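You operate a simulated robot arm through the tools that you are given. There is no shell and no other tool.

Carry out the task below with a simulated robot arm. There is one attempt and no reset: what you move stays moved.

JOB
Close the three pots and push them back to the rail.
Fine: each lid goes on the pot of its colour.
Where things are to end (x, y in the base frame): yellow pot within 30 mm of [480, -500]; grey pot within 30 mm of [280, -500]; blue pot within 30 mm of [80, -500].

The check looks at the end state, three seconds after you hand in, the way a careful person would. Anything else that was tipped, shoved, dropped, spilled or broken makes it a failure. A push-on lid holds only when it is set on centred and level and pressed home; a screw cap is set on level and turned clockwise until tight.

ROBOT AND FRAMES
A 6-joint arm with a fingered hand, hanging from a carriage that runs on a gantry, over the field with the corners [-2499, 1396], [-2499, -84], [1, -84], [1, 1396] (x, y) and turns from -6.545 to 5.463 rad about z. Base frame: it is fixed where the carriage stands at the start and does not move with it; the origin is on the floor, on the carriage's upright axis, x ahead of it, y to its left, z up; the surface under the hand at the start is at about z = 850. Readings come in mm, rad, newtons and seconds.
With the tool pointing down near the work surface it reaches from about 100 to 480 mm from the robot's upright axis, wherever it stands. Its first joint turns from -2.897 to 2.897 rad. Payload 3.7 kg.
Tool frame: the origin (TCP) lies between the finger pads and is the grasp point; the fingertips stand 26 mm ahead of it; z points along the fingers, y is the line along which they close. The gripper opens to 156 mm; its body begins 73 mm behind the TCP. The gripper is a hand of 4 fingers: y runs from the thumb to the fingers, the wrist lies at [0, 0, -239] in the tool frame, and closing takes about 1.5 s.
Orientation is told as [roll, pitch, yaw] about the base's x, y, z axes, in that order, counted from this pose: with the fingers straight down and closing along the base's y, the tool's x points along the base's -x, its y along +y and its z along -z.

CONTROLS
- The arm moves only by the tool jog_arm. Its argument "motion" is one flat list of numbers, 6 for each row, row after row: the shift along the tool's x, y, z in mm, then the turn, a rotation vector about the tool's x, y, z in rad. In form: [x, y, z, rx, ry, rz, x, y, z, rx, ry, rz, ...]. A call has 1 to 20 rows; each row is the pose to reach, as a shift and turn from the pose commanded when the call began, along the tool's axes at that moment. "jaw" is the finger opening in mm, from 0 to 156, set as the call begins (left out, the last holds). Rows are played at 5 a second. More than 50 mm and 0.15 rad between two rows, or a gripper value outside its range, and nothing of the call is played. Where a pose cannot be reached the arm comes as near as it can. A force on the tool above 80 N (or 10 N above the force at the start of the call, whichever is more), or a blocked arm, ends the call early, and 0.2 s more pass. The fingers move at their own pace (about 45 mm/s each) and stop on an object; they squeeze with about 23 N. The grip force told is the motor's: it shows also when the fingers shut on nothing. Time passes only in rows, and 0.2 s behind the last, so rows that repeat a pose let the fingers close. It gives the time, the measured TCP pose, the force on the tool (base axes), the opening and the grip force at its end, in the units of the frame above (readings bear some noise), with the torque about the TCP (base axes, N m) and any sound that the robot's microphone picked up, and new pictures: "pictures" is both (left out), scene, wrist or none.
- Cameras (640 x 400 px; columns grow to the right, rows downward): "scene" is now at [214.5, -54, 1723.4]; the picture's right is [-0.97, -0.26, 0.00], its down [-0.24, 0.90, -0.36] and it looks along [0.09, -0.35, -0.93] (base axes); focal length 268 px, centre (320, 200). "wrist" rides on the gripper at [58, -58, -91] in the tool frame; the picture's right is [0.71, 0.71, 0.00], its down [-0.53, 0.53, -0.67] and it looks along [-0.47, 0.47, 0.74] (tool axes); focal length 265 px, centre (320, 200). There is no depth. A picture from a camera that has moved, and an enlarged one, comes with that camera's place and axes in the base frame and with its lens.
- lift_body(by): slides the trunk up (or, below 0, down) by that many mm; the arm and the scene camera ride with it, the base frame stays. It gives what a move gives, with no picture.
- base_move(legs): drives the robot by 1 to 6 legs, each [ahead, left, turn to the left] in mm, mm and rad, along the robot's own axes; the way and the turn of a leg run together, so that a leg with both is an arc; at most 1500 mm and 3.142 rad a leg. The arm and the cameras ride along, it lands a little off, and it stops where it bumps. It keeps to its track: a leg is cut to what the track allows. It gives what a move gives, and a new picture of the scene camera.
- finger_targets(finger1, finger2, finger3, thumb_bend): sets how far each is bent, from 0 (flat) to 1 (curled in); at 0.3 the hand is open as for a grip, at 0.7 the pads meet at the TCP. One left out holds its place. A second passes; each finger stops where it meets its share of the squeeze, and holds until it gets a number again. A gripper value or a shape takes the hand back. It gives what a move gives, with no picture; readings hold the bend of each and the force on the fingers (four entries, about 0 where the hand has none), thumb and palm.
- hand_shape(shape): the hand has 4 fingers and takes this shape, open, in about a second: jaw (thumb against the fingers, like two jaws); tri (thumb and two fingers); tip (a fingertip pinch); poke (one finger out to press); point (the index stretched); flat (the hand flat); cup (the hand cupped); fist (a fist). The gripper value then closes the fingers along that shape, each until it touches; the sizes above hold for jaw. It gives what a move gives, with no picture.
- turn_head(pan, tilt): turns the head with the scene camera to pan (to the left, within 2.705 rad either way) and tilt (down, from -0.506 to 1.204), counted from straight ahead of the robot. It gives what a move gives, and a new picture of the scene camera.
- inspect(camera, box): a new picture of the part [left, top, right, bottom] of that camera's present view, enlarged. The clock stands still meanwhile.
- hand_in(): hands the job in; it is judged then, once.

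Places have to be worked out from the pictures, the camera data and where the tool is seen. Open the gripper and draw the arm clear of the work before you hand the job in, unless the task says otherwise.

The tools are called after "Request:" by a JSON object that holds its "op" and its "data". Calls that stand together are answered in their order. jog_arm: Moves the arm, as the interface text tells. Its arguments: {"type":"object","properties":{"motion":{"type":"array"},"jaw":{"type":"number"},"pictures":{"type":"string","enum":["both","scene","wrist","none"]}},"required":["motion"]} The other tools are called the same way: lift_body (by) moves the trunk up or down; hand_shape (shape) gives the hand a shape; finger_targets (finger1, finger2, finger3, thumb_bend) moves the fingers one by one; base_move (legs) drives the base; turn_head (pan, tilt) turns the head that bears the scene camera; inspect (camera, box) takes an enlarged picture of a part of a camera's view; hand_in () hands the job in.

At the start:

```text
t: 0.0
tcp_pos: [273.6, -344.0, 1000.3]
orientation: [0.0, 0.0, 0.0]
wrist_force: [0.5, 0.2, -0.9]
torque: [-0.02, 0.04, 0.05]
finger_gap: 155.6
finger_force: 0.0
shape: jaw
bend: [0.3, 0.3, 0.3, 0.3]
finger forces: [0.0, 0.0, 0.0, 0.1, 0.0, 0.1]
trunk travel left (down, up): [-575.0, 104.0]
robot x, y, heading: [1.6, -1.9, 0.002]
head pan, tilt (commanded): [-1.306, 1.201]
```

scene: 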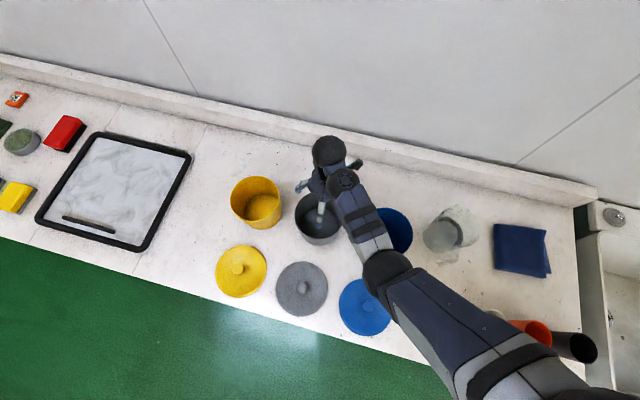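
wrist: 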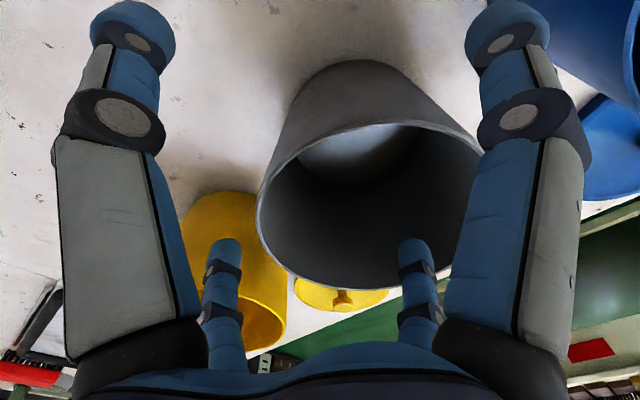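

I'll start by looking closely at the pots, lids and neighbours before moving anything.

Request:
{"op": "inspect", "data": {"camera": "scene", "box": [200, 120, 420, 340]}}

Request:
{"op": "inspect", "data": {"camera": "scene", "box": [380, 150, 640, 380]}}

Request:
{"op": "inspect", "data": {"camera": "wrist", "box": [150, 30, 640, 380]}}

```text
1.82 times, centred on (310, 230) of scene
camera zoom: at [214.5, -54.0, 1723.4], right [-0.97, -0.26, 0.0], down [-0.24, 0.9, -0.36], along [0.09, -0.35, -0.93], focal length 487 px, centre (338, 146)
```

zoom: 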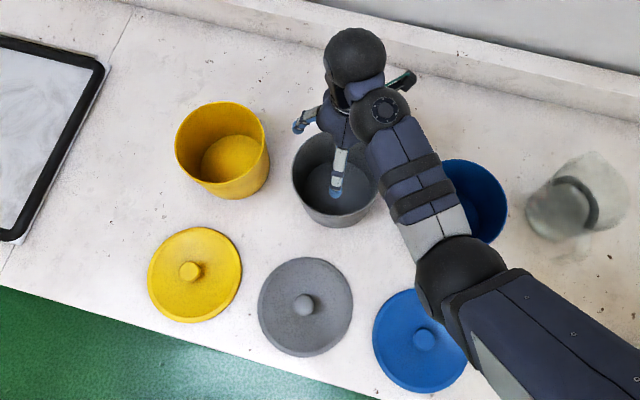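

```text
1.74 times, centred on (510, 265) of scene
camera zoom: at [214.5, -54.0, 1723.4], right [-0.97, -0.26, 0.0], down [-0.24, 0.9, -0.36], along [0.09, -0.35, -0.93], focal length 466 px, centre (-10, 87)
```

zoom: 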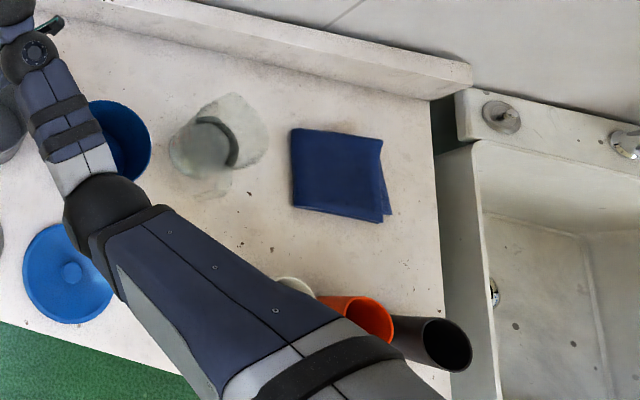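

```text
1.14 times, centred on (395, 205) of wrist
camera zoom: at [216.4, -400.8, 1091.6], right [-0.71, 0.71, 0.0], down [0.53, 0.53, 0.67], along [0.47, 0.47, -0.74], focal length 303 px, centre (234, 194)
```

zoom: 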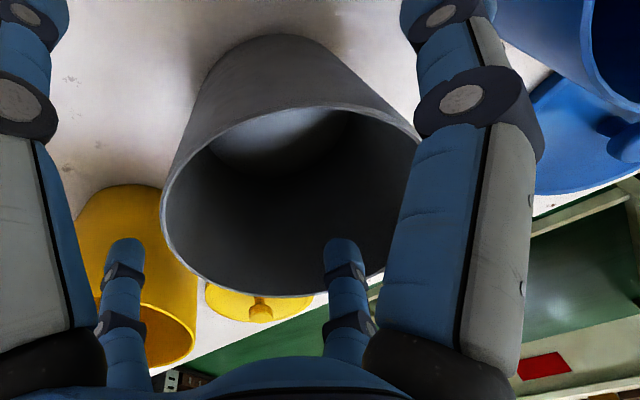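

The pots stand near (480/280/80, -290), about 150 mm wide and 120 mm tall, and the knobbed lids lie near y = -82. I'll raise the hand clear of the grey pot and carry it over the grey lid for a closer look.

Request:
{"op": "jog_arm", "data": {"motion": [0, 0, -30, 0, 0, 0, 0, 0, -60, 0, 0, 0, 0, 0, -80, 0, 0, 0, 0, 40, -80, 0, 0, 0, 0, 80, -80, 0, 0, 0, 0, 120, -80, 0, 0, 0, 0, 160, -80, 0, 0, 0, 0, 200, -80, 0, 0, 0, 0, 230, -80, 0, 0, 0, 0, 230, -80, 0, 0, 0]}}

```text
t: 2.2
tcp_pos: [278.9, -114.5, 1013.0]
orientation: [-0.001, 0.0, -0.001]
wrist_force: [-0.4, -0.5, 0.1]
torque: [0.01, -0.01, -0.03]
finger_gap: 155.7
finger_force: 0.0
shape: jaw
bend: [0.3, 0.3, 0.3, 0.3]
finger forces: [0.0, 0.0, 0.0, 0.0, 0.0, 0.0]
out of reach, approached as far as the arm can: row 3, 4, 5, 6, 7, 8, 9, 10
trunk travel left (down, up): [-575.0, 104.0]
robot x, y, heading: [-3.5, 0.5, -0.003]
head pan, tilt (commanded): [-1.306, 1.201]
camera scene: at [214.5, -53.9, 1723.3], right [-0.97, -0.26, 0.0], down [-0.24, 0.9, -0.36], along [0.09, -0.35, -0.93], focal length 268 px, centre (320, 200)
camera wrist: at [221.9, -172.1, 1104.9], right [-0.71, 0.71, 0.0], down [0.52, 0.53, 0.67], along [0.47, 0.47, -0.74], focal length 265 px, centre (320, 200)
```

scene: 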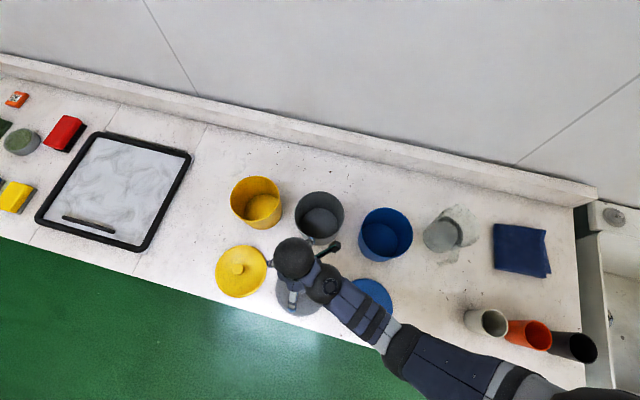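
wrist: 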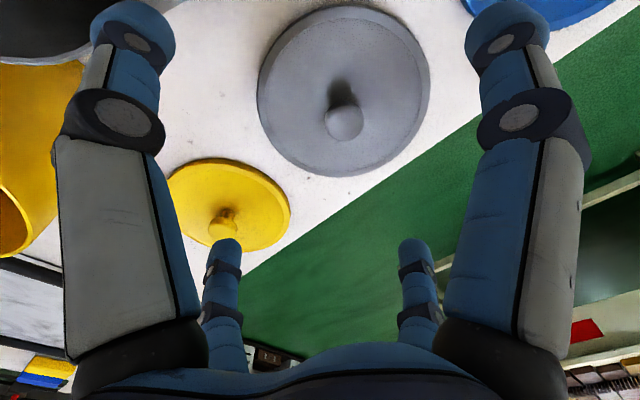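

The hand is over the grey lid; the arm runs out of height here, so the trunk must rise for carrying. I'll inspect the lid knob and pots up close first.

Request:
{"op": "inspect", "data": {"camera": "wrist", "box": [160, 0, 440, 260]}}

Request:
{"op": "inspect", "data": {"camera": "scene", "box": [220, 160, 480, 320]}}

Request:
{"op": "lift_body", "data": {"by": 100}}

```text
1.54 times, centred on (300, 130) of wrist
camera zoom: at [221.9, -172.1, 1104.9], right [-0.71, 0.71, 0.0], down [0.52, 0.53, 0.67], along [0.47, 0.47, -0.74], focal length 408 px, centre (351, 308)
```

zoom: 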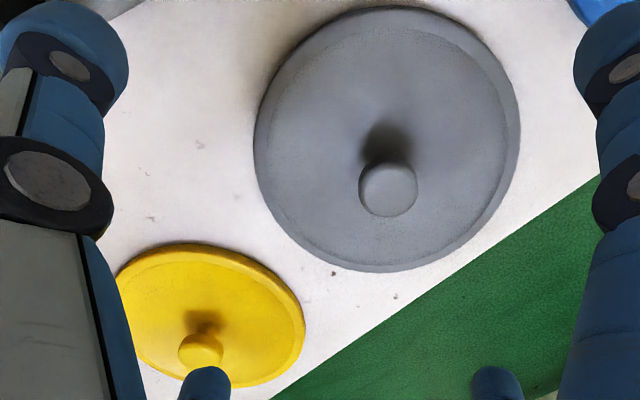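

```text
2.46 times, centred on (350, 240) of scene
camera zoom: at [214.5, -53.9, 1723.3], right [-0.97, -0.26, 0.0], down [-0.24, 0.9, -0.36], along [0.09, -0.35, -0.93], focal length 660 px, centre (246, 102)
```

zoom: 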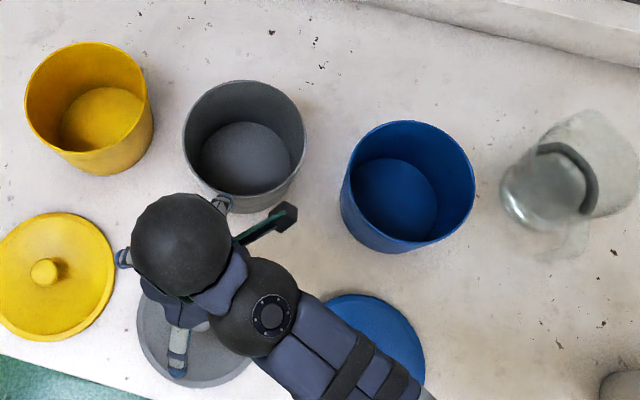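

```text
t: 3.5
tcp_pos: [279.1, -114.8, 1113.6]
orientation: [0.0, -0.001, -0.001]
wrist_force: [0.5, -0.2, 0.4]
torque: [0.03, -0.02, -0.05]
finger_gap: 155.8
finger_force: 0.0
shape: jaw
bend: [0.3, 0.3, 0.3, 0.3]
finger forces: [0.0, 0.0, 0.1, 0.0, 0.0, 0.1]
trunk travel left (down, up): [-675.0, 4.0]
robot x, y, heading: [1.8, -2.1, -0.002]
head pan, tilt (commanded): [-1.306, 1.201]
```

The trunk is up and the hand is at (279, -115, 1114). I judge the grey knob to be at about (279, -85) with its top near z 890, so I'll shift over it and come down partway to check how commands map.

Request:
{"op": "jog_arm", "data": {"motion": [0, 15, 20, 0, 0, 0, 0, 30, 40, 0, 0, 0, 0, 30, 60, 0, 0, 0, 0, 30, 60, 0, 0, 0], "jaw": 100}}

```text
t: 4.5
tcp_pos: [278.0, -84.9, 1054.8]
orientation: [0.002, -0.003, -0.002]
wrist_force: [-0.6, -0.3, 0.0]
torque: [0.0, 0.0, 0.01]
finger_gap: 100.7
finger_force: 0.1
shape: jaw
bend: [0.31, 0.31, 0.31, 0.7]
finger forces: [0.1, 0.1, 0.0, 0.1, 0.1, 0.1]
trunk travel left (down, up): [-675.0, 4.0]
robot x, y, heading: [-0.7, 1.3, 0.0]
head pan, tilt (commanded): [-1.306, 1.201]
camera scene: at [214.5, -54.0, 1823.4], right [-0.97, -0.26, 0.0], down [-0.24, 0.9, -0.36], along [0.09, -0.35, -0.93], focal length 268 px, centre (320, 200)
camera wrist: at [221.1, -142.0, 1145.6], right [-0.71, 0.71, 0.0], down [0.52, 0.53, 0.67], along [0.47, 0.47, -0.74], focal length 265 px, centre (320, 200)
```

scene: 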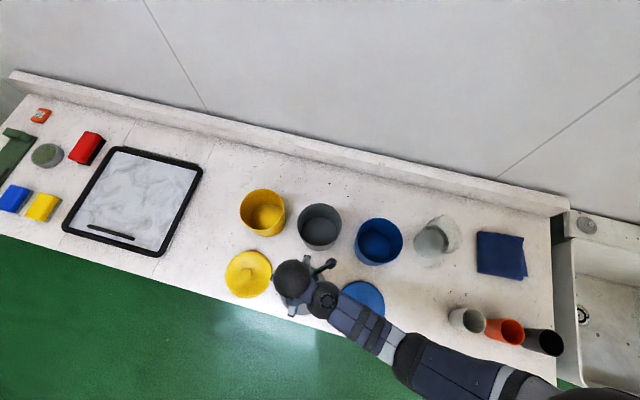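
wrist: 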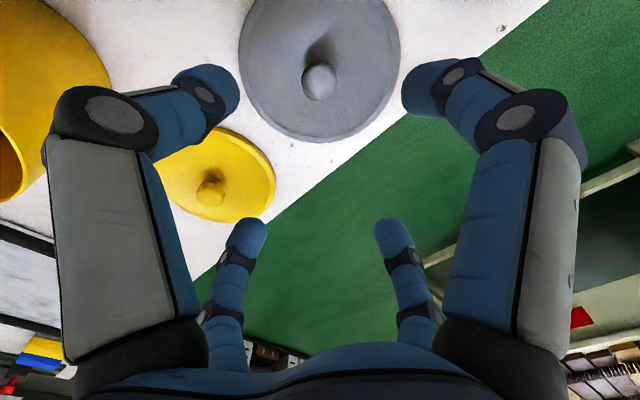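

The four fingers close radially, which suits the round knob. I'll zoom in on the grey knob in the wrist view to refine its position.

Request:
{"op": "inspect", "data": {"camera": "wrist", "box": [220, 0, 420, 150]}}

Request:
{"op": "inspect", "data": {"camera": "scene", "box": [220, 170, 420, 320]}}

```text
2.67 times, centred on (320, 75) of wrist
camera zoom: at [221.1, -142.0, 1145.6], right [-0.71, 0.71, 0.0], down [0.52, 0.53, 0.67], along [0.47, 0.47, -0.74], focal length 708 px, centre (320, 533)
```

zoom: 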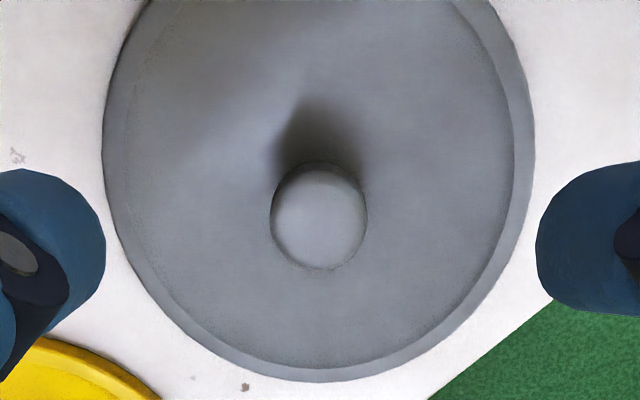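

```text
2.67 times, centred on (320, 245) of scene
camera zoom: at [214.5, -54.0, 1823.4], right [-0.97, -0.26, 0.0], down [-0.24, 0.9, -0.36], along [0.09, -0.35, -0.93], focal length 714 px, centre (320, 80)
```

zoom: 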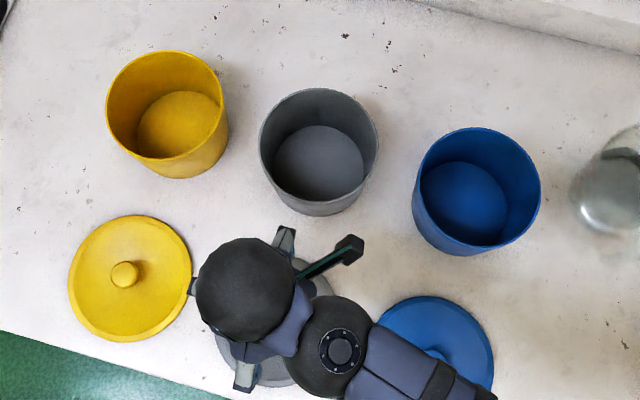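

The knob sits almost exactly under the TCP (about (279, -84)). I'll descend to TCP z ≈ 905 and check again before closing.

Request:
{"op": "jog_arm", "data": {"motion": [-0.5, 0.5, 30, 0, 0, 0, -1, 0.5, 60, 0, 0, 0, -1, 0.5, 90, 0, 0, 0, -1, 0.5, 115, 0, 0, 0, -1, 0.5, 135, 0, 0, 0, -1, 0.5, 148, 0, 0, 0, -1, 0.5, 148, 0, 0, 0], "jaw": 90}}

```text
t: 6.1
tcp_pos: [279.9, -84.8, 905.0]
orientation: [0.0, -0.002, 0.001]
wrist_force: [0.4, -0.7, 0.3]
torque: [0.02, 0.01, 0.01]
finger_gap: 90.8
finger_force: 0.1
shape: jaw
bend: [0.33, 0.33, 0.33, 0.7]
finger forces: [0.0, 0.1, 0.0, 0.0, 0.0, 0.0]
trunk travel left (down, up): [-675.0, 4.0]
robot x, y, heading: [-1.0, -1.1, -0.003]
head pan, tilt (commanded): [-1.306, 1.201]
camera scene: at [214.5, -54.0, 1823.4], right [-0.97, -0.26, 0.0], down [-0.24, 0.9, -0.36], along [0.09, -0.35, -0.93], focal length 268 px, centre (320, 200)
camera wrist: at [222.0, -142.3, 996.4], right [-0.71, 0.71, 0.0], down [0.52, 0.53, 0.67], along [0.47, 0.47, -0.74], focal length 265 px, centre (320, 200)
```

scene: 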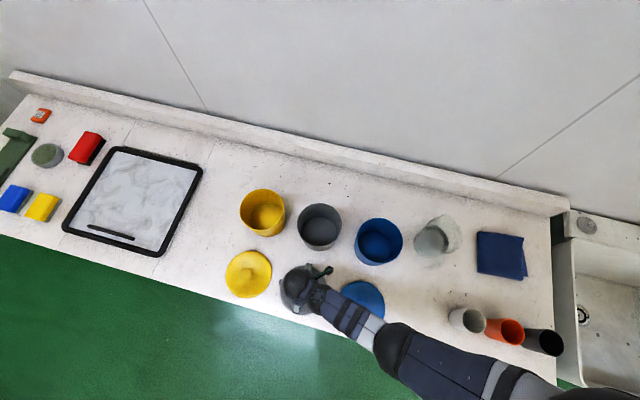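
wrist: 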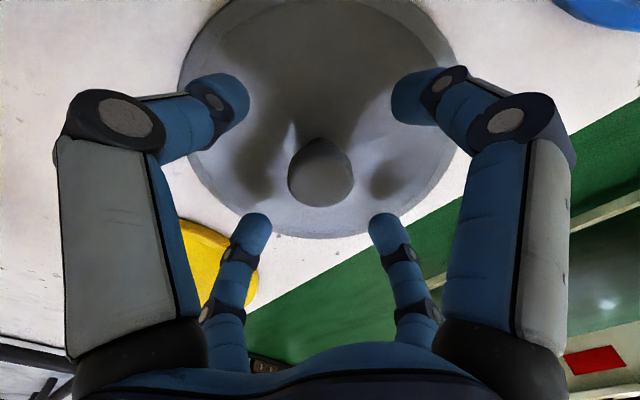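

The knob is centred between the four fingers and the tips are still above the lid. I'll lower 10 mm and close on the knob.

Request:
{"op": "jog_arm", "data": {"motion": [0, 0, 5, 0, 0, 0, 0, 0, 10, 0, 0, 0, 0, 0, 10, 0, 0, 0], "jaw": 60, "pictures": "wrist"}}

Request:
{"op": "jog_arm", "data": {"motion": [0, 0, 0, 0, 0, 0, 0, 0, 0, 0, 0, 0, 0, 0, 0, 0, 0, 0, 0, 0, 0, 0, 0, 0, 0, 0, 0, 0, 0, 0, 0, 0, 0, 0, 0, 0], "jaw": 20, "pictures": "wrist"}}

```text
t: 6.9
tcp_pos: [280.1, -84.1, 894.3]
orientation: [0.002, -0.001, 0.002]
wrist_force: [0.1, -0.1, -0.4]
torque: [-0.01, -0.04, -0.04]
finger_gap: 60.9
finger_force: 0.0
shape: jaw
bend: [0.42, 0.42, 0.42, 0.7]
finger forces: [0.1, 0.1, 0.0, 0.0, 0.0, 0.0]
trunk travel left (down, up): [-675.0, 4.0]
robot x, y, heading: [-1.2, -3.3, 0.003]
head pan, tilt (commanded): [-1.306, 1.201]
camera wrist: at [222.7, -142.2, 986.3], right [-0.71, 0.71, 0.0], down [0.52, 0.53, 0.67], along [0.47, 0.47, -0.74], focal length 265 px, centre (320, 200)
```

wrist: 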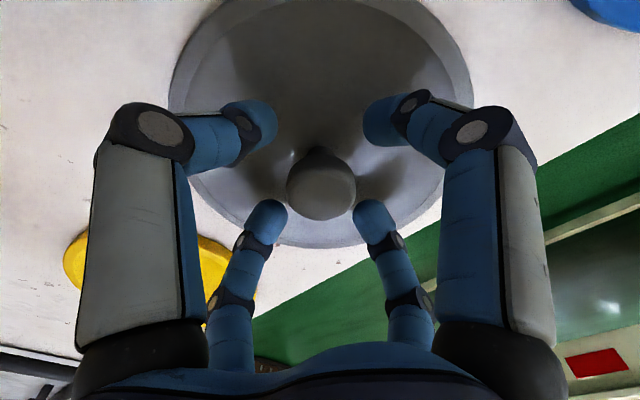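

```text
t: 8.3
tcp_pos: [278.7, -84.5, 894.8]
orientation: [0.001, -0.002, 0.0]
wrist_force: [1.1, -0.4, -0.4]
torque: [0.01, 0.0, 0.03]
finger_gap: 20.3
finger_force: 22.8
shape: jaw
bend: [0.77, 0.77, 0.77, 0.64]
finger forces: [17.4, 19.1, 18.0, 0.0, 22.1, 0.1]
trunk travel left (down, up): [-675.0, 4.0]
robot x, y, heading: [2.4, -3.8, 0.0]
head pan, tilt (commanded): [-1.306, 1.201]
camera wrist: at [222.6, -142.2, 986.4], right [-0.71, 0.71, 0.0], down [0.52, 0.53, 0.67], along [0.47, 0.47, -0.74], focal length 265 px, centre (320, 200)
```

wrist: 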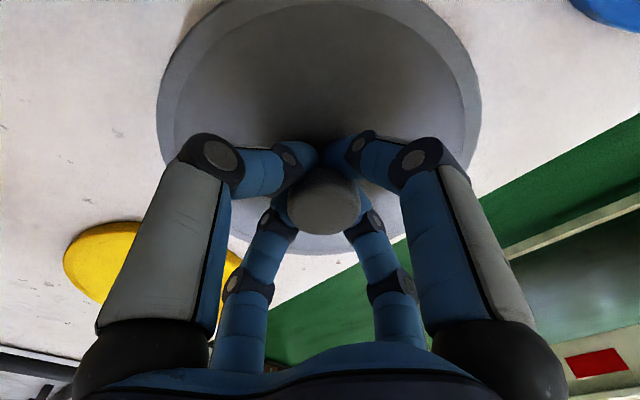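

The fingers hold the knob's neck (gap 20 mm, 23 N). I'll tighten slightly and lift the lid straight up to carry height.

Request:
{"op": "jog_arm", "data": {"motion": [0, 0, -2, 0, 0, 0, 0, 0, -10, 0, 0, 0, 0, 0, -25, 0, 0, 0, 0, 0, -45, 0, 0, 0, 0, 0, -70, 0, 0, 0, 0, 0, -95, 0, 0, 0, 0, 0, -120, 0, 0, 0, 0, 0, -145, 0, 0, 0, 0, 0, -165, 0, 0, 0, 0, 0, -165, 0, 0, 0], "jaw": 8}}

```text
t: 10.5
tcp_pos: [279.8, -86.1, 1061.3]
orientation: [0.0, -0.001, 0.0]
wrist_force: [-0.2, 0.1, -1.0]
torque: [-0.01, -0.01, 0.01]
finger_gap: 17.7
finger_force: 23.0
shape: jaw
bend: [0.76, 0.76, 0.76, 0.64]
finger forces: [19.1, 20.6, 21.5, 0.0, 24.5, 0.0]
trunk travel left (down, up): [-675.0, 4.0]
robot x, y, heading: [1.5, -1.1, 0.009]
head pan, tilt (commanded): [-1.306, 1.201]
camera scene: at [214.5, -54.0, 1823.4], right [-0.97, -0.26, 0.0], down [-0.24, 0.9, -0.36], along [0.09, -0.35, -0.93], focal length 268 px, centre (320, 200)
camera wrist: at [223.3, -143.1, 1152.7], right [-0.71, 0.71, 0.0], down [0.52, 0.53, 0.67], along [0.47, 0.47, -0.74], focal length 265 px, centre (320, 200)
```

scene: 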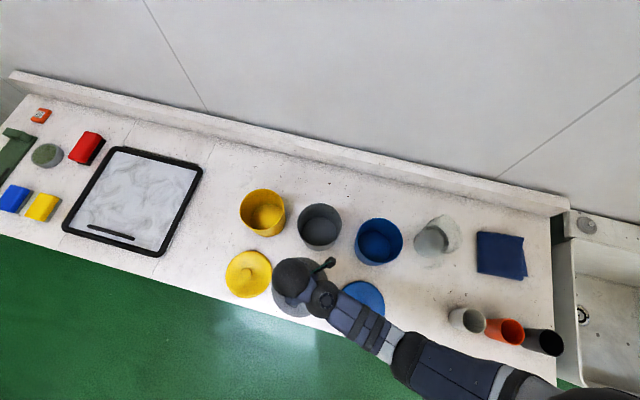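
wrist: 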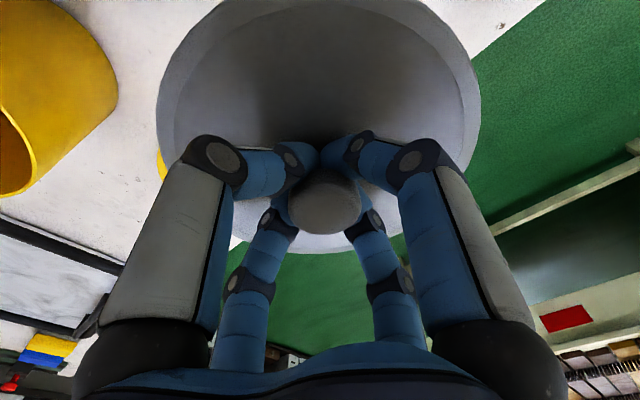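

The lid is held level at z 1061. I'll carry it at this height over the grey pot, which I judge to be centred near (281, -288.5) with its rim near z 980.

Request:
{"op": "jog_arm", "data": {"motion": [0, -15, 0, 0, 0, 0, 0, -40, 0, 0, 0, 0, -0.5, -70, 0, 0, 0, 0, -1, -100, 0, 0, 0, 0, -1, -130, 0, 0, 0, 0, -1.5, -160, 0, 0, 0, 0, -1.5, -185, 0, 0, 0, 0, -1.5, -203.5, 0, 0, 0, 0, -1.5, -203.5, 0, 0, 0, 0, -1.5, -203.5, 0, 0, 0, 0]}}

Request:
{"op": "inspect", "data": {"camera": "scene", "box": [260, 150, 400, 270]}}

```text
t: 12.7
tcp_pos: [281.6, -289.0, 1060.4]
orientation: [0.0, -0.003, 0.0]
wrist_force: [0.4, 0.5, -0.2]
torque: [0.0, 0.02, 0.0]
finger_gap: 17.4
finger_force: 22.7
shape: jaw
bend: [0.76, 0.76, 0.76, 0.64]
finger forces: [19.0, 21.0, 21.7, 0.1, 25.7, 0.0]
trunk travel left (down, up): [-675.0, 4.0]
robot x, y, heading: [-3.2, -1.8, -0.001]
head pan, tilt (commanded): [-1.306, 1.201]
camera scene: at [214.5, -54.0, 1823.4], right [-0.97, -0.26, 0.0], down [-0.24, 0.9, -0.36], along [0.09, -0.35, -0.93], focal length 268 px, centre (320, 200)
camera wrist: at [224.1, -345.7, 1151.2], right [-0.71, 0.71, 0.0], down [0.52, 0.53, 0.67], along [0.47, 0.47, -0.74], focal length 265 px, centre (320, 200)
```

scene: 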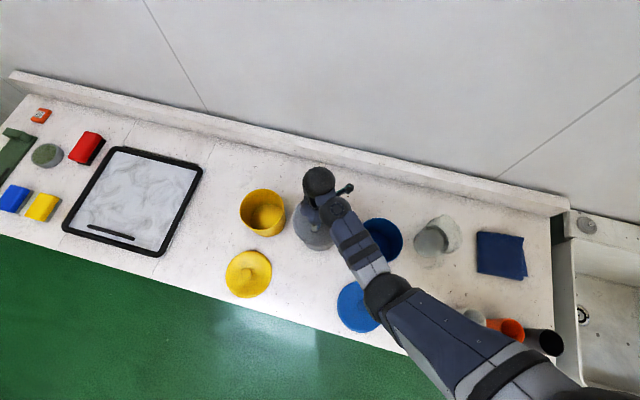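
wrist: 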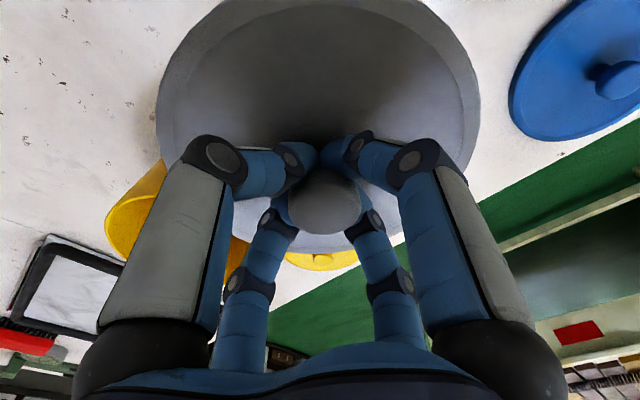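

```text
3.33 times, centred on (330, 210) of scene
camera zoom: at [214.5, -54.0, 1823.4], right [-0.97, -0.26, 0.0], down [-0.24, 0.9, -0.36], along [0.09, -0.35, -0.93], focal length 893 px, centre (287, 167)
```

zoom: 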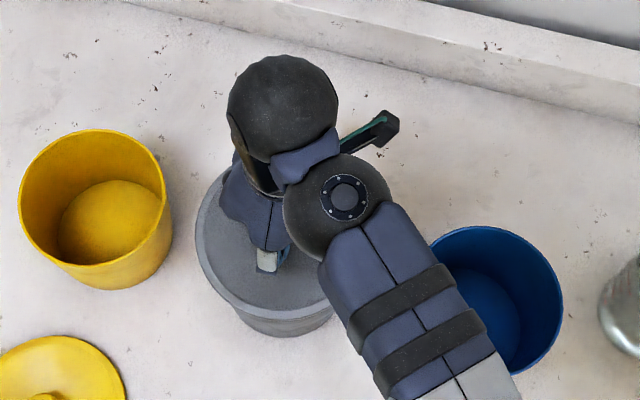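

The lid is over the grey pot. I'll lower it to just above the rim and check the alignment from the scene camera.

Request:
{"op": "jog_arm", "data": {"motion": [0, 0, 10, 0, 0, 0, 0, 0, 20, 0, 0, 0, 0, 0, 27, 0, 0, 0, 0, 0, 27, 0, 0, 0], "pictures": "none"}}

Request:
{"op": "inspect", "data": {"camera": "scene", "box": [280, 170, 360, 260]}}

Request:
{"op": "inspect", "data": {"camera": "wrist", "box": [140, 0, 500, 280]}}

```text
t: 13.7
tcp_pos: [281.7, -288.6, 1033.0]
orientation: [-0.001, -0.001, 0.0]
wrist_force: [-0.5, 0.2, -0.2]
torque: [0.02, -0.02, 0.02]
finger_gap: 17.4
finger_force: 22.5
shape: jaw
bend: [0.76, 0.76, 0.76, 0.64]
finger forces: [19.0, 21.0, 21.8, 0.1, 25.9, 0.1]
trunk travel left (down, up): [-675.0, 4.0]
robot x, y, heading: [2.5, 1.9, 0.0]
head pan, tilt (commanded): [-1.306, 1.201]
```

```text
4.44 times, centred on (320, 215) of scene
camera zoom: at [214.5, -54.0, 1823.4], right [-0.97, -0.26, 0.0], down [-0.24, 0.9, -0.36], along [0.09, -0.35, -0.93], focal length 1191 px, centre (320, 133)
```

zoom: 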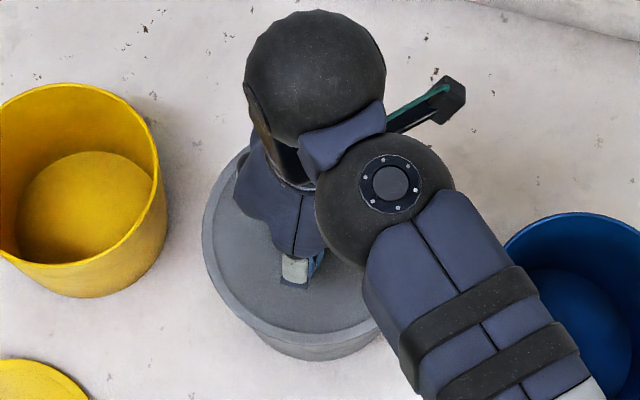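

```text
1.43 times, centred on (320, 140) of wrist
camera zoom: at [224.0, -345.8, 1124.5], right [-0.71, 0.71, 0.0], down [0.52, 0.53, 0.67], along [0.47, 0.47, -0.74], focal length 379 px, centre (320, 286)
```

zoom: 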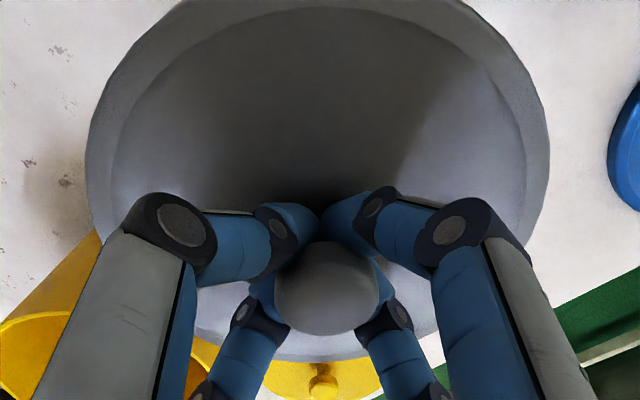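

It looks concentric from above. I'll lower slowly in small rows to feel for contact with the rim.

Request:
{"op": "jog_arm", "data": {"motion": [0, 0, 2, 0, 0, 0, 0, 0, 4, 0, 0, 0, 0, 0, 6, 0, 0, 0, 0, 0, 8, 0, 0, 0, 0, 0, 8, 0, 0, 0], "pictures": "none"}}

Request:
{"op": "inspect", "data": {"camera": "scene", "box": [290, 190, 350, 250]}}

```text
t: 14.9
tcp_pos: [283.2, -288.5, 1024.8]
orientation: [-0.002, -0.002, 0.001]
wrist_force: [-0.6, -0.5, -0.7]
torque: [0.02, 0.02, -0.01]
finger_gap: 17.4
finger_force: 23.1
shape: jaw
bend: [0.76, 0.76, 0.76, 0.64]
finger forces: [19.1, 21.0, 21.8, 0.1, 26.0, 0.0]
trunk travel left (down, up): [-675.0, 4.0]
robot x, y, heading: [1.0, 2.9, 0.002]
head pan, tilt (commanded): [-1.306, 1.201]
```

```text
6.67 times, centred on (320, 220) of scene
camera zoom: at [214.5, -54.0, 1823.4], right [-0.97, -0.26, 0.0], down [-0.24, 0.9, -0.36], along [0.09, -0.35, -0.93], focal length 1786 px, centre (320, 67)
```

zoom: 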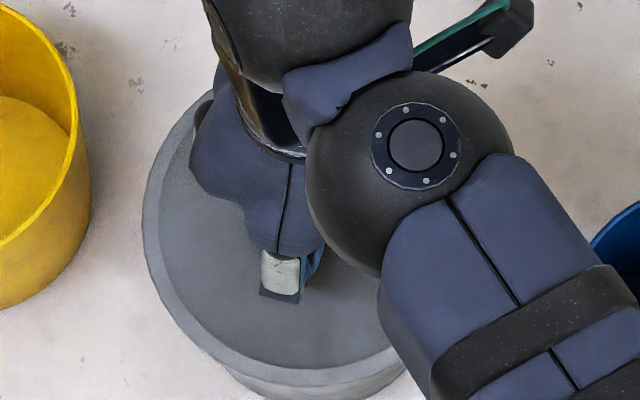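

No contact yet at z 1025. Continuing down in 1.5 mm steps.

Request:
{"op": "jog_arm", "data": {"motion": [0, 0, 1.5, 0, 0, 0, 0, 0, 3, 0, 0, 0, 0, 0, 4.5, 0, 0, 0, 0, 0, 6, 0, 0, 0, 0, 0, 7.5, 0, 0, 0, 0, 0, 9, 0, 0, 0, 0, 0, 9, 0, 0, 0], "pictures": "none"}}

Request:
{"op": "inspect", "data": {"camera": "scene", "box": [280, 180, 360, 260]}}

```text
t: 16.5
tcp_pos: [282.1, -288.9, 1015.3]
orientation: [0.0, -0.001, -0.002]
wrist_force: [-0.7, 0.1, 0.0]
torque: [0.06, 0.0, -0.01]
finger_gap: 17.3
finger_force: 23.4
shape: jaw
bend: [0.76, 0.76, 0.76, 0.64]
finger forces: [19.0, 21.0, 22.0, 0.1, 26.1, 0.1]
trunk travel left (down, up): [-675.0, 4.0]
robot x, y, heading: [-0.9, -6.1, 0.001]
head pan, tilt (commanded): [-1.306, 1.201]
```

```text
5.00 times, centred on (320, 220) of scene
camera zoom: at [214.5, -54.0, 1823.4], right [-0.97, -0.26, 0.0], down [-0.24, 0.9, -0.36], along [0.09, -0.35, -0.93], focal length 1340 px, centre (320, 100)
```

zoom: 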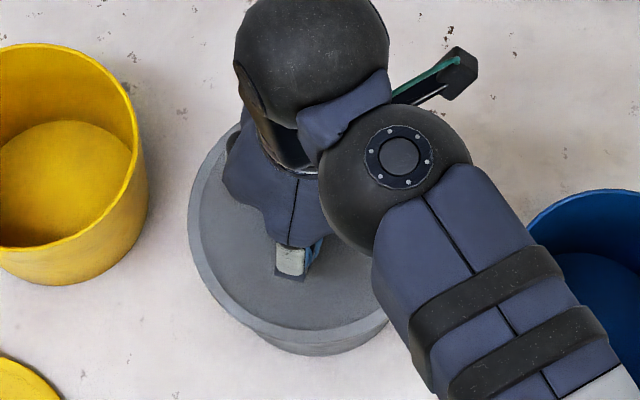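

Still free at z 1015. Continuing down slowly while watching the force and torque for an off-centre touch.

Request:
{"op": "jog_arm", "data": {"motion": [0, 0, 1, 0, 0, 0, 0, 0, 2, 0, 0, 0, 0, 0, 3, 0, 0, 0, 0, 0, 4, 0, 0, 0, 0, 0, 4, 0, 0, 0], "pictures": "none"}}

Request:
{"op": "inspect", "data": {"camera": "scene", "box": [290, 190, 350, 250]}}

```text
t: 17.7
tcp_pos: [282.6, -289.6, 1012.9]
orientation: [-0.001, -0.003, 0.001]
wrist_force: [-2.3, -0.2, 14.8]
torque: [0.57, 0.22, -0.09]
finger_gap: 17.8
finger_force: 23.3
shape: jaw
bend: [0.76, 0.76, 0.76, 0.62]
finger forces: [23.5, 29.4, 21.6, 0.1, 39.3, 0.0]
trunk travel left (down, up): [-675.0, 4.0]
robot x, y, heading: [2.3, -0.7, -0.003]
head pan, tilt (commanded): [-1.306, 1.201]
```

```text
6.67 times, centred on (320, 220) of scene
camera zoom: at [214.6, -54.1, 1823.6], right [-0.97, -0.26, 0.0], down [-0.24, 0.9, -0.36], along [0.1, -0.35, -0.93], focal length 1786 px, centre (320, 67)
```

zoom: 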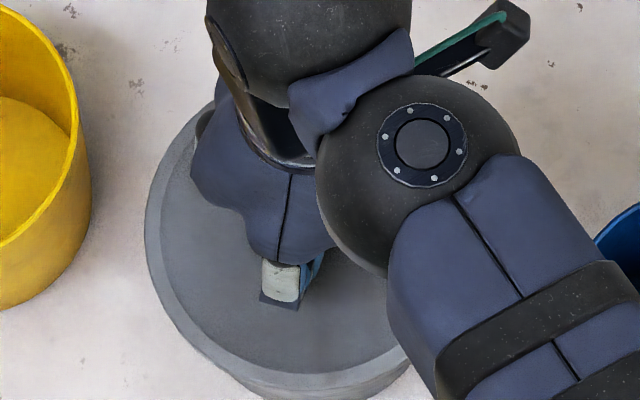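

Contact at z ≈ 1013 (15 N) with a torque that puts it on the +y side of the rim, so the lid is a few mm off centre. I'll lift off and back away toward +y to measure the rim exactly with a strong zoom.

Request:
{"op": "jog_arm", "data": {"motion": [0, 0, -5, 0, 0, 0, 0, 0, -20, 0, 0, 0, 0, 0, -40, 0, 0, 0, 0, 30, -50, 0, 0, 0, 0, 70, -50, 0, 0, 0, 0, 110, -50, 0, 0, 0, 0, 150, -50, 0, 0, 0, 0, 180, -50, 0, 0, 0, 0, 180, -50, 0, 0, 0]}}

Request:
{"op": "inspect", "data": {"camera": "scene", "box": [290, 195, 350, 255]}}

Request:
{"op": "inspect", "data": {"camera": "scene", "box": [235, 180, 295, 240]}}

Request:
{"op": "inspect", "data": {"camera": "scene", "box": [350, 210, 410, 270]}}

```text
t: 19.7
tcp_pos: [280.9, -108.5, 1061.2]
orientation: [-0.001, -0.001, -0.001]
wrist_force: [0.1, -0.6, -0.1]
torque: [-0.03, 0.0, 0.03]
finger_gap: 17.4
finger_force: 22.5
shape: jaw
bend: [0.76, 0.76, 0.76, 0.63]
finger forces: [19.3, 21.8, 23.1, 0.0, 28.3, 0.0]
trunk travel left (down, up): [-675.0, 4.0]
robot x, y, heading: [1.4, 2.9, 0.003]
head pan, tilt (commanded): [-1.306, 1.201]
camera scene: at [214.5, -54.0, 1823.4], right [-0.97, -0.26, 0.0], down [-0.24, 0.9, -0.36], along [0.09, -0.35, -0.93], focal length 268 px, centre (320, 200)
camera wrist: at [223.7, -165.8, 1153.0], right [-0.71, 0.71, 0.0], down [0.52, 0.53, 0.67], along [0.47, 0.47, -0.74], focal length 265 px, centre (320, 200)
```

scene: 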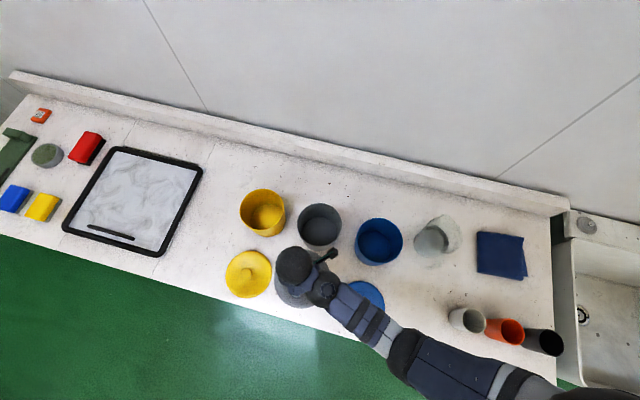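
wrist: 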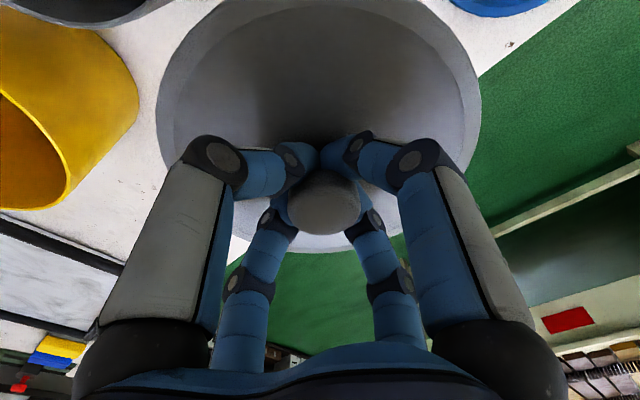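

```text
6.67 times, centred on (320, 225) of scene
camera zoom: at [214.5, -54.0, 1823.4], right [-0.97, -0.26, 0.0], down [-0.24, 0.9, -0.36], along [0.09, -0.35, -0.93], focal length 1786 px, centre (320, 33)
```

zoom: 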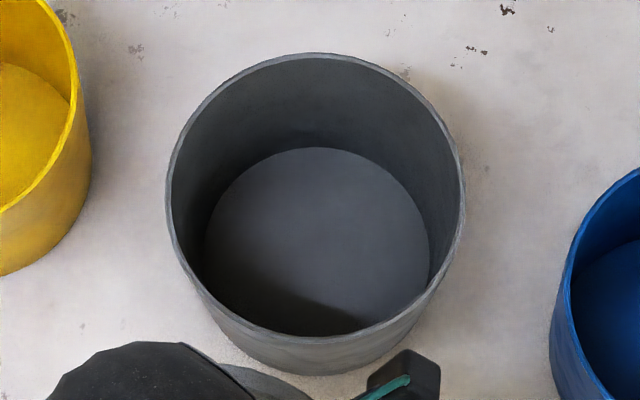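

```text
6.67 times, centred on (265, 210) of scene
camera zoom: at [214.5, -54.0, 1823.4], right [-0.97, -0.26, 0.0], down [-0.24, 0.9, -0.36], along [0.09, -0.35, -0.93], focal length 1786 px, centre (687, 133)
```

zoom: 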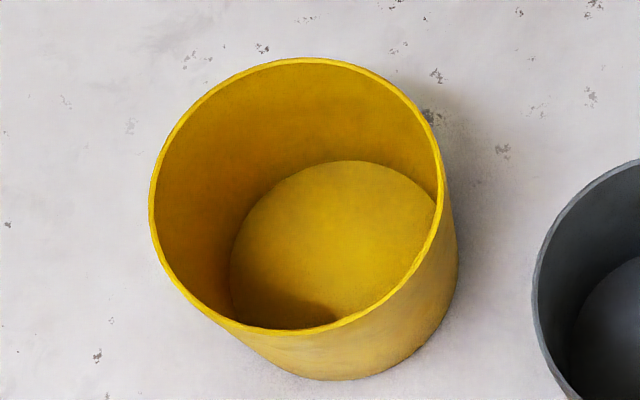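

```text
6.67 times, centred on (380, 240) of scene
camera zoom: at [214.5, -54.0, 1823.4], right [-0.97, -0.26, 0.0], down [-0.24, 0.9, -0.36], along [0.09, -0.35, -0.93], focal length 1786 px, centre (-80, -67)
```

zoom: 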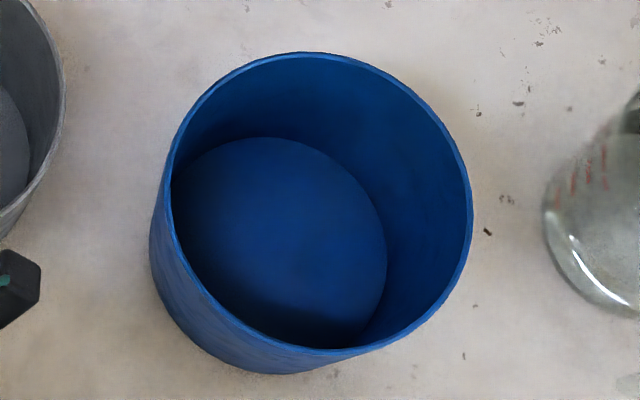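

Strong zooms work well: the grey rim comes out at about (280.9, -290.4), radius 74. Now I'll measure the held lid's centre the same way to find its offset from the TCP, and the loose yellow lid for its radius.

Request:
{"op": "inspect", "data": {"camera": "scene", "box": [265, 250, 335, 320]}}

Request:
{"op": "inspect", "data": {"camera": "scene", "box": [217, 242, 277, 302]}}

Request:
{"op": "inspect", "data": {"camera": "wrist", "box": [150, 0, 490, 260]}}

```text
5.71 times, centred on (300, 285) of scene
camera zoom: at [214.5, -54.0, 1823.4], right [-0.97, -0.26, 0.0], down [-0.24, 0.9, -0.36], along [0.09, -0.35, -0.93], focal length 1531 px, centre (434, -286)
```

zoom: 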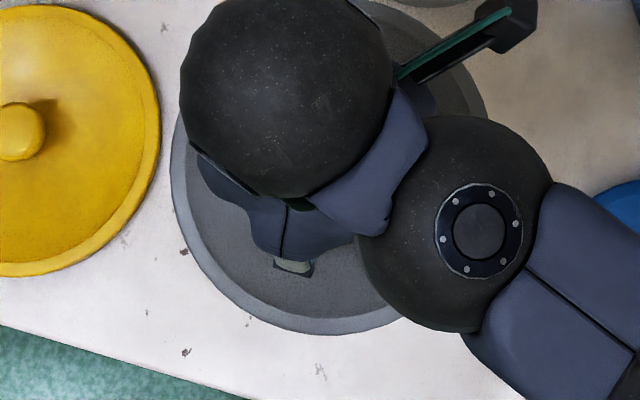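

```text
6.67 times, centred on (247, 272) of scene
camera zoom: at [214.5, -54.0, 1823.4], right [-0.97, -0.26, 0.0], down [-0.24, 0.9, -0.36], along [0.09, -0.35, -0.93], focal length 1786 px, centre (807, -280)
```

zoom: 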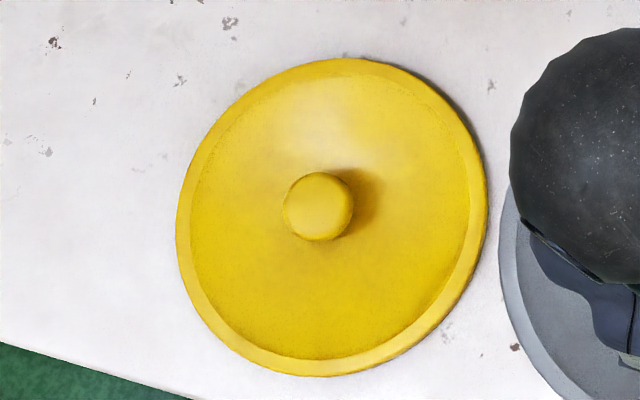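

```text
1.54 times, centred on (320, 130) of wrist
camera zoom: at [223.7, -165.8, 1153.0], right [-0.71, 0.71, 0.0], down [0.52, 0.53, 0.67], along [0.47, 0.47, -0.74], focal length 408 px, centre (320, 308)
```

zoom: 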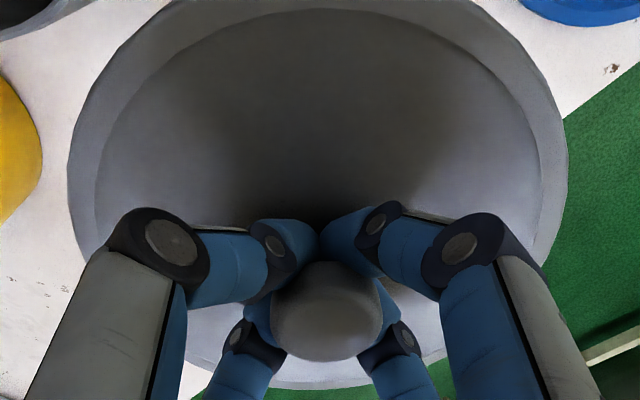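

The lid seems held about 2 mm off the TCP, so over the pot it was about 3 mm too far in +x and 2–3 mm in +y. I'll return with that correction, stop just above the rim and zoom in on the edges.

Request:
{"op": "jog_arm", "data": {"motion": [1, -20, 0, 0, 0, 0, 2, -50, 0, 0, 0, 0, 3, -85, 0, 0, 0, 0, 3, -120, 0, 0, 0, 0, 3, -150, 0, 0, 0, 0, 3, -175, 0, 0, 0, 0, 3, -182.5, 0, 0, 0, 0, 3, -182.5, 20, 0, 0, 0, 3, -182.5, 35, 0, 0, 0, 3, -182.5, 41, 0, 0, 0, 3, -182.5, 41, 0, 0, 0, 3, -182.5, 41, 0, 0, 0], "pictures": "none"}}

Request:
{"op": "inspect", "data": {"camera": "scene", "box": [295, 200, 345, 250]}}

Request:
{"op": "inspect", "data": {"camera": "scene", "box": [300, 228, 330, 248]}}

```text
t: 22.3
tcp_pos: [279.0, -292.6, 1022.6]
orientation: [0.0, -0.002, 0.001]
wrist_force: [-0.5, 0.3, -0.8]
torque: [-0.01, 0.02, -0.02]
finger_gap: 17.4
finger_force: 23.2
shape: jaw
bend: [0.76, 0.76, 0.76, 0.63]
finger forces: [18.9, 21.9, 23.1, 0.0, 28.4, 0.0]
trunk travel left (down, up): [-675.0, 4.0]
robot x, y, heading: [-1.6, -0.6, -0.002]
head pan, tilt (commanded): [-1.306, 1.201]
```

```text
8.00 times, centred on (320, 225) of scene
camera zoom: at [214.5, -54.0, 1823.4], right [-0.97, -0.26, 0.0], down [-0.24, 0.9, -0.36], along [0.09, -0.35, -0.93], focal length 2143 px, centre (320, 0)
```

zoom: 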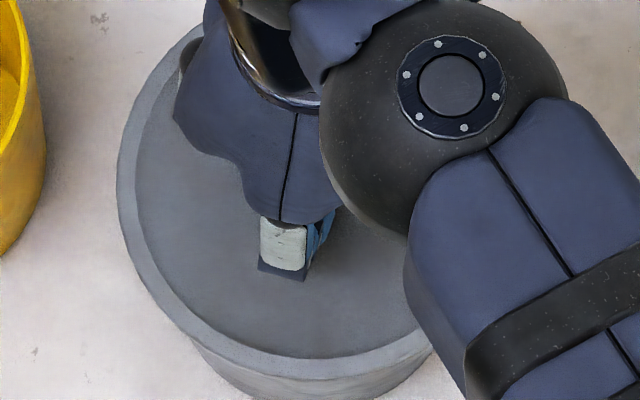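

```text
16.00 times, centred on (315, 238) of scene
camera zoom: at [214.5, -54.0, 1823.4], right [-0.97, -0.26, 0.0], down [-0.24, 0.9, -0.36], along [0.09, -0.35, -0.93], focal length 4287 px, centre (400, -408)
```

zoom: 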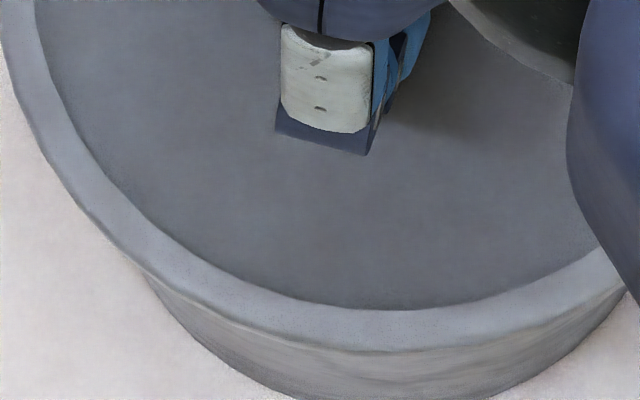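

By the zoom, the lid centre now agrees with the pot centre to about 1 mm. I'll lower in small steps and watch for resistance.

Request:
{"op": "jog_arm", "data": {"motion": [0, 0, 2, 0, 0, 0, 0, 0, 4, 0, 0, 0, 0, 0, 6, 0, 0, 0, 0, 0, 7, 0, 0, 0, 0, 0, 8, 0, 0, 0, 0, 0, 9, 0, 0, 0, 0, 0, 10, 0, 0, 0, 0, 0, 10, 0, 0, 0], "pictures": "none"}}

```text
t: 24.1
tcp_pos: [279.1, -291.2, 1012.7]
orientation: [-0.003, -0.001, -0.001]
wrist_force: [0.0, 0.2, 6.8]
torque: [0.49, -0.06, -0.02]
finger_gap: 17.7
finger_force: 23.4
shape: jaw
bend: [0.76, 0.76, 0.76, 0.63]
finger forces: [19.5, 25.3, 22.6, 0.0, 34.7, 0.0]
trunk travel left (down, up): [-675.0, 4.0]
robot x, y, heading: [-1.7, -2.5, 0.002]
head pan, tilt (commanded): [-1.306, 1.201]
```

Light touch again at the same height, on the +y edge only, which looks more like a slight tilt than an offset. I'll press a little further and watch whether the contact spreads.

Request:
{"op": "jog_arm", "data": {"motion": [0, 0, 1, 0, 0, 0, 0, 0, 2, 0, 0, 0, 0, 0, 2, 0, 0, 0], "pictures": "none"}}

Request:
{"op": "inspect", "data": {"camera": "scene", "box": [300, 228, 330, 248]}}

Request:
{"op": "inspect", "data": {"camera": "wrist", "box": [150, 0, 490, 260]}}

```text
t: 24.9
tcp_pos: [279.2, -292.1, 1009.1]
orientation: [-0.002, -0.001, 0.0]
wrist_force: [1.3, 0.2, 11.9]
torque: [0.62, -0.07, -0.03]
finger_gap: 17.2
finger_force: 22.7
shape: jaw
bend: [0.76, 0.76, 0.76, 0.62]
finger forces: [19.1, 30.0, 24.3, 0.0, 39.4, 0.1]
trunk travel left (down, up): [-675.0, 4.0]
robot x, y, heading: [1.5, -1.7, -0.001]
head pan, tilt (commanded): [-1.306, 1.201]
heard: snap
```

```text
16.00 times, centred on (315, 238) of scene
camera zoom: at [214.7, -54.0, 1823.6], right [-0.97, -0.26, 0.0], down [-0.24, 0.9, -0.36], along [0.1, -0.35, -0.93], focal length 4287 px, centre (400, -408)
```

zoom: 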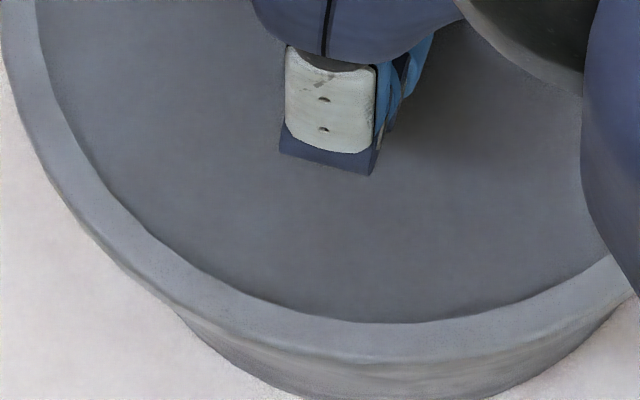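

```text
1.54 times, centred on (320, 130) of wrist
camera zoom: at [222.0, -349.0, 1101.4], right [-0.71, 0.71, 0.0], down [0.52, 0.53, 0.67], along [0.47, 0.47, -0.74], focal length 408 px, centre (320, 308)
```

zoom: 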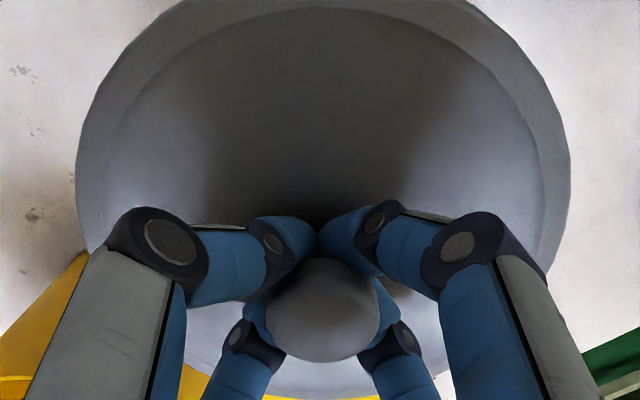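

I heard a snap and the lid went down 3.6 mm. I'll press a bit harder to be sure it is home all round.

Request:
{"op": "jog_arm", "data": {"motion": [0, 0, 1, 0, 0, 0, 0, 0, 2, 0, 0, 0, 0, 0, 3, 0, 0, 0, 0, 0, 4, 0, 0, 0, 0, 0, 4, 0, 0, 0], "pictures": "none"}}

```text
t: 26.1
tcp_pos: [280.2, -292.2, 1008.2]
orientation: [-0.004, -0.006, -0.001]
wrist_force: [-13.0, 8.8, 67.5]
torque: [0.6, 0.23, -0.09]
finger_gap: 20.4
finger_force: 23.1
shape: jaw
bend: [0.77, 0.78, 0.77, 0.62]
finger forces: [36.0, 45.3, 36.5, 0.0, 41.1, 0.1]
trunk travel left (down, up): [-675.0, 4.0]
robot x, y, heading: [4.2, -1.6, -0.001]
head pan, tilt (commanded): [-1.306, 1.201]
```

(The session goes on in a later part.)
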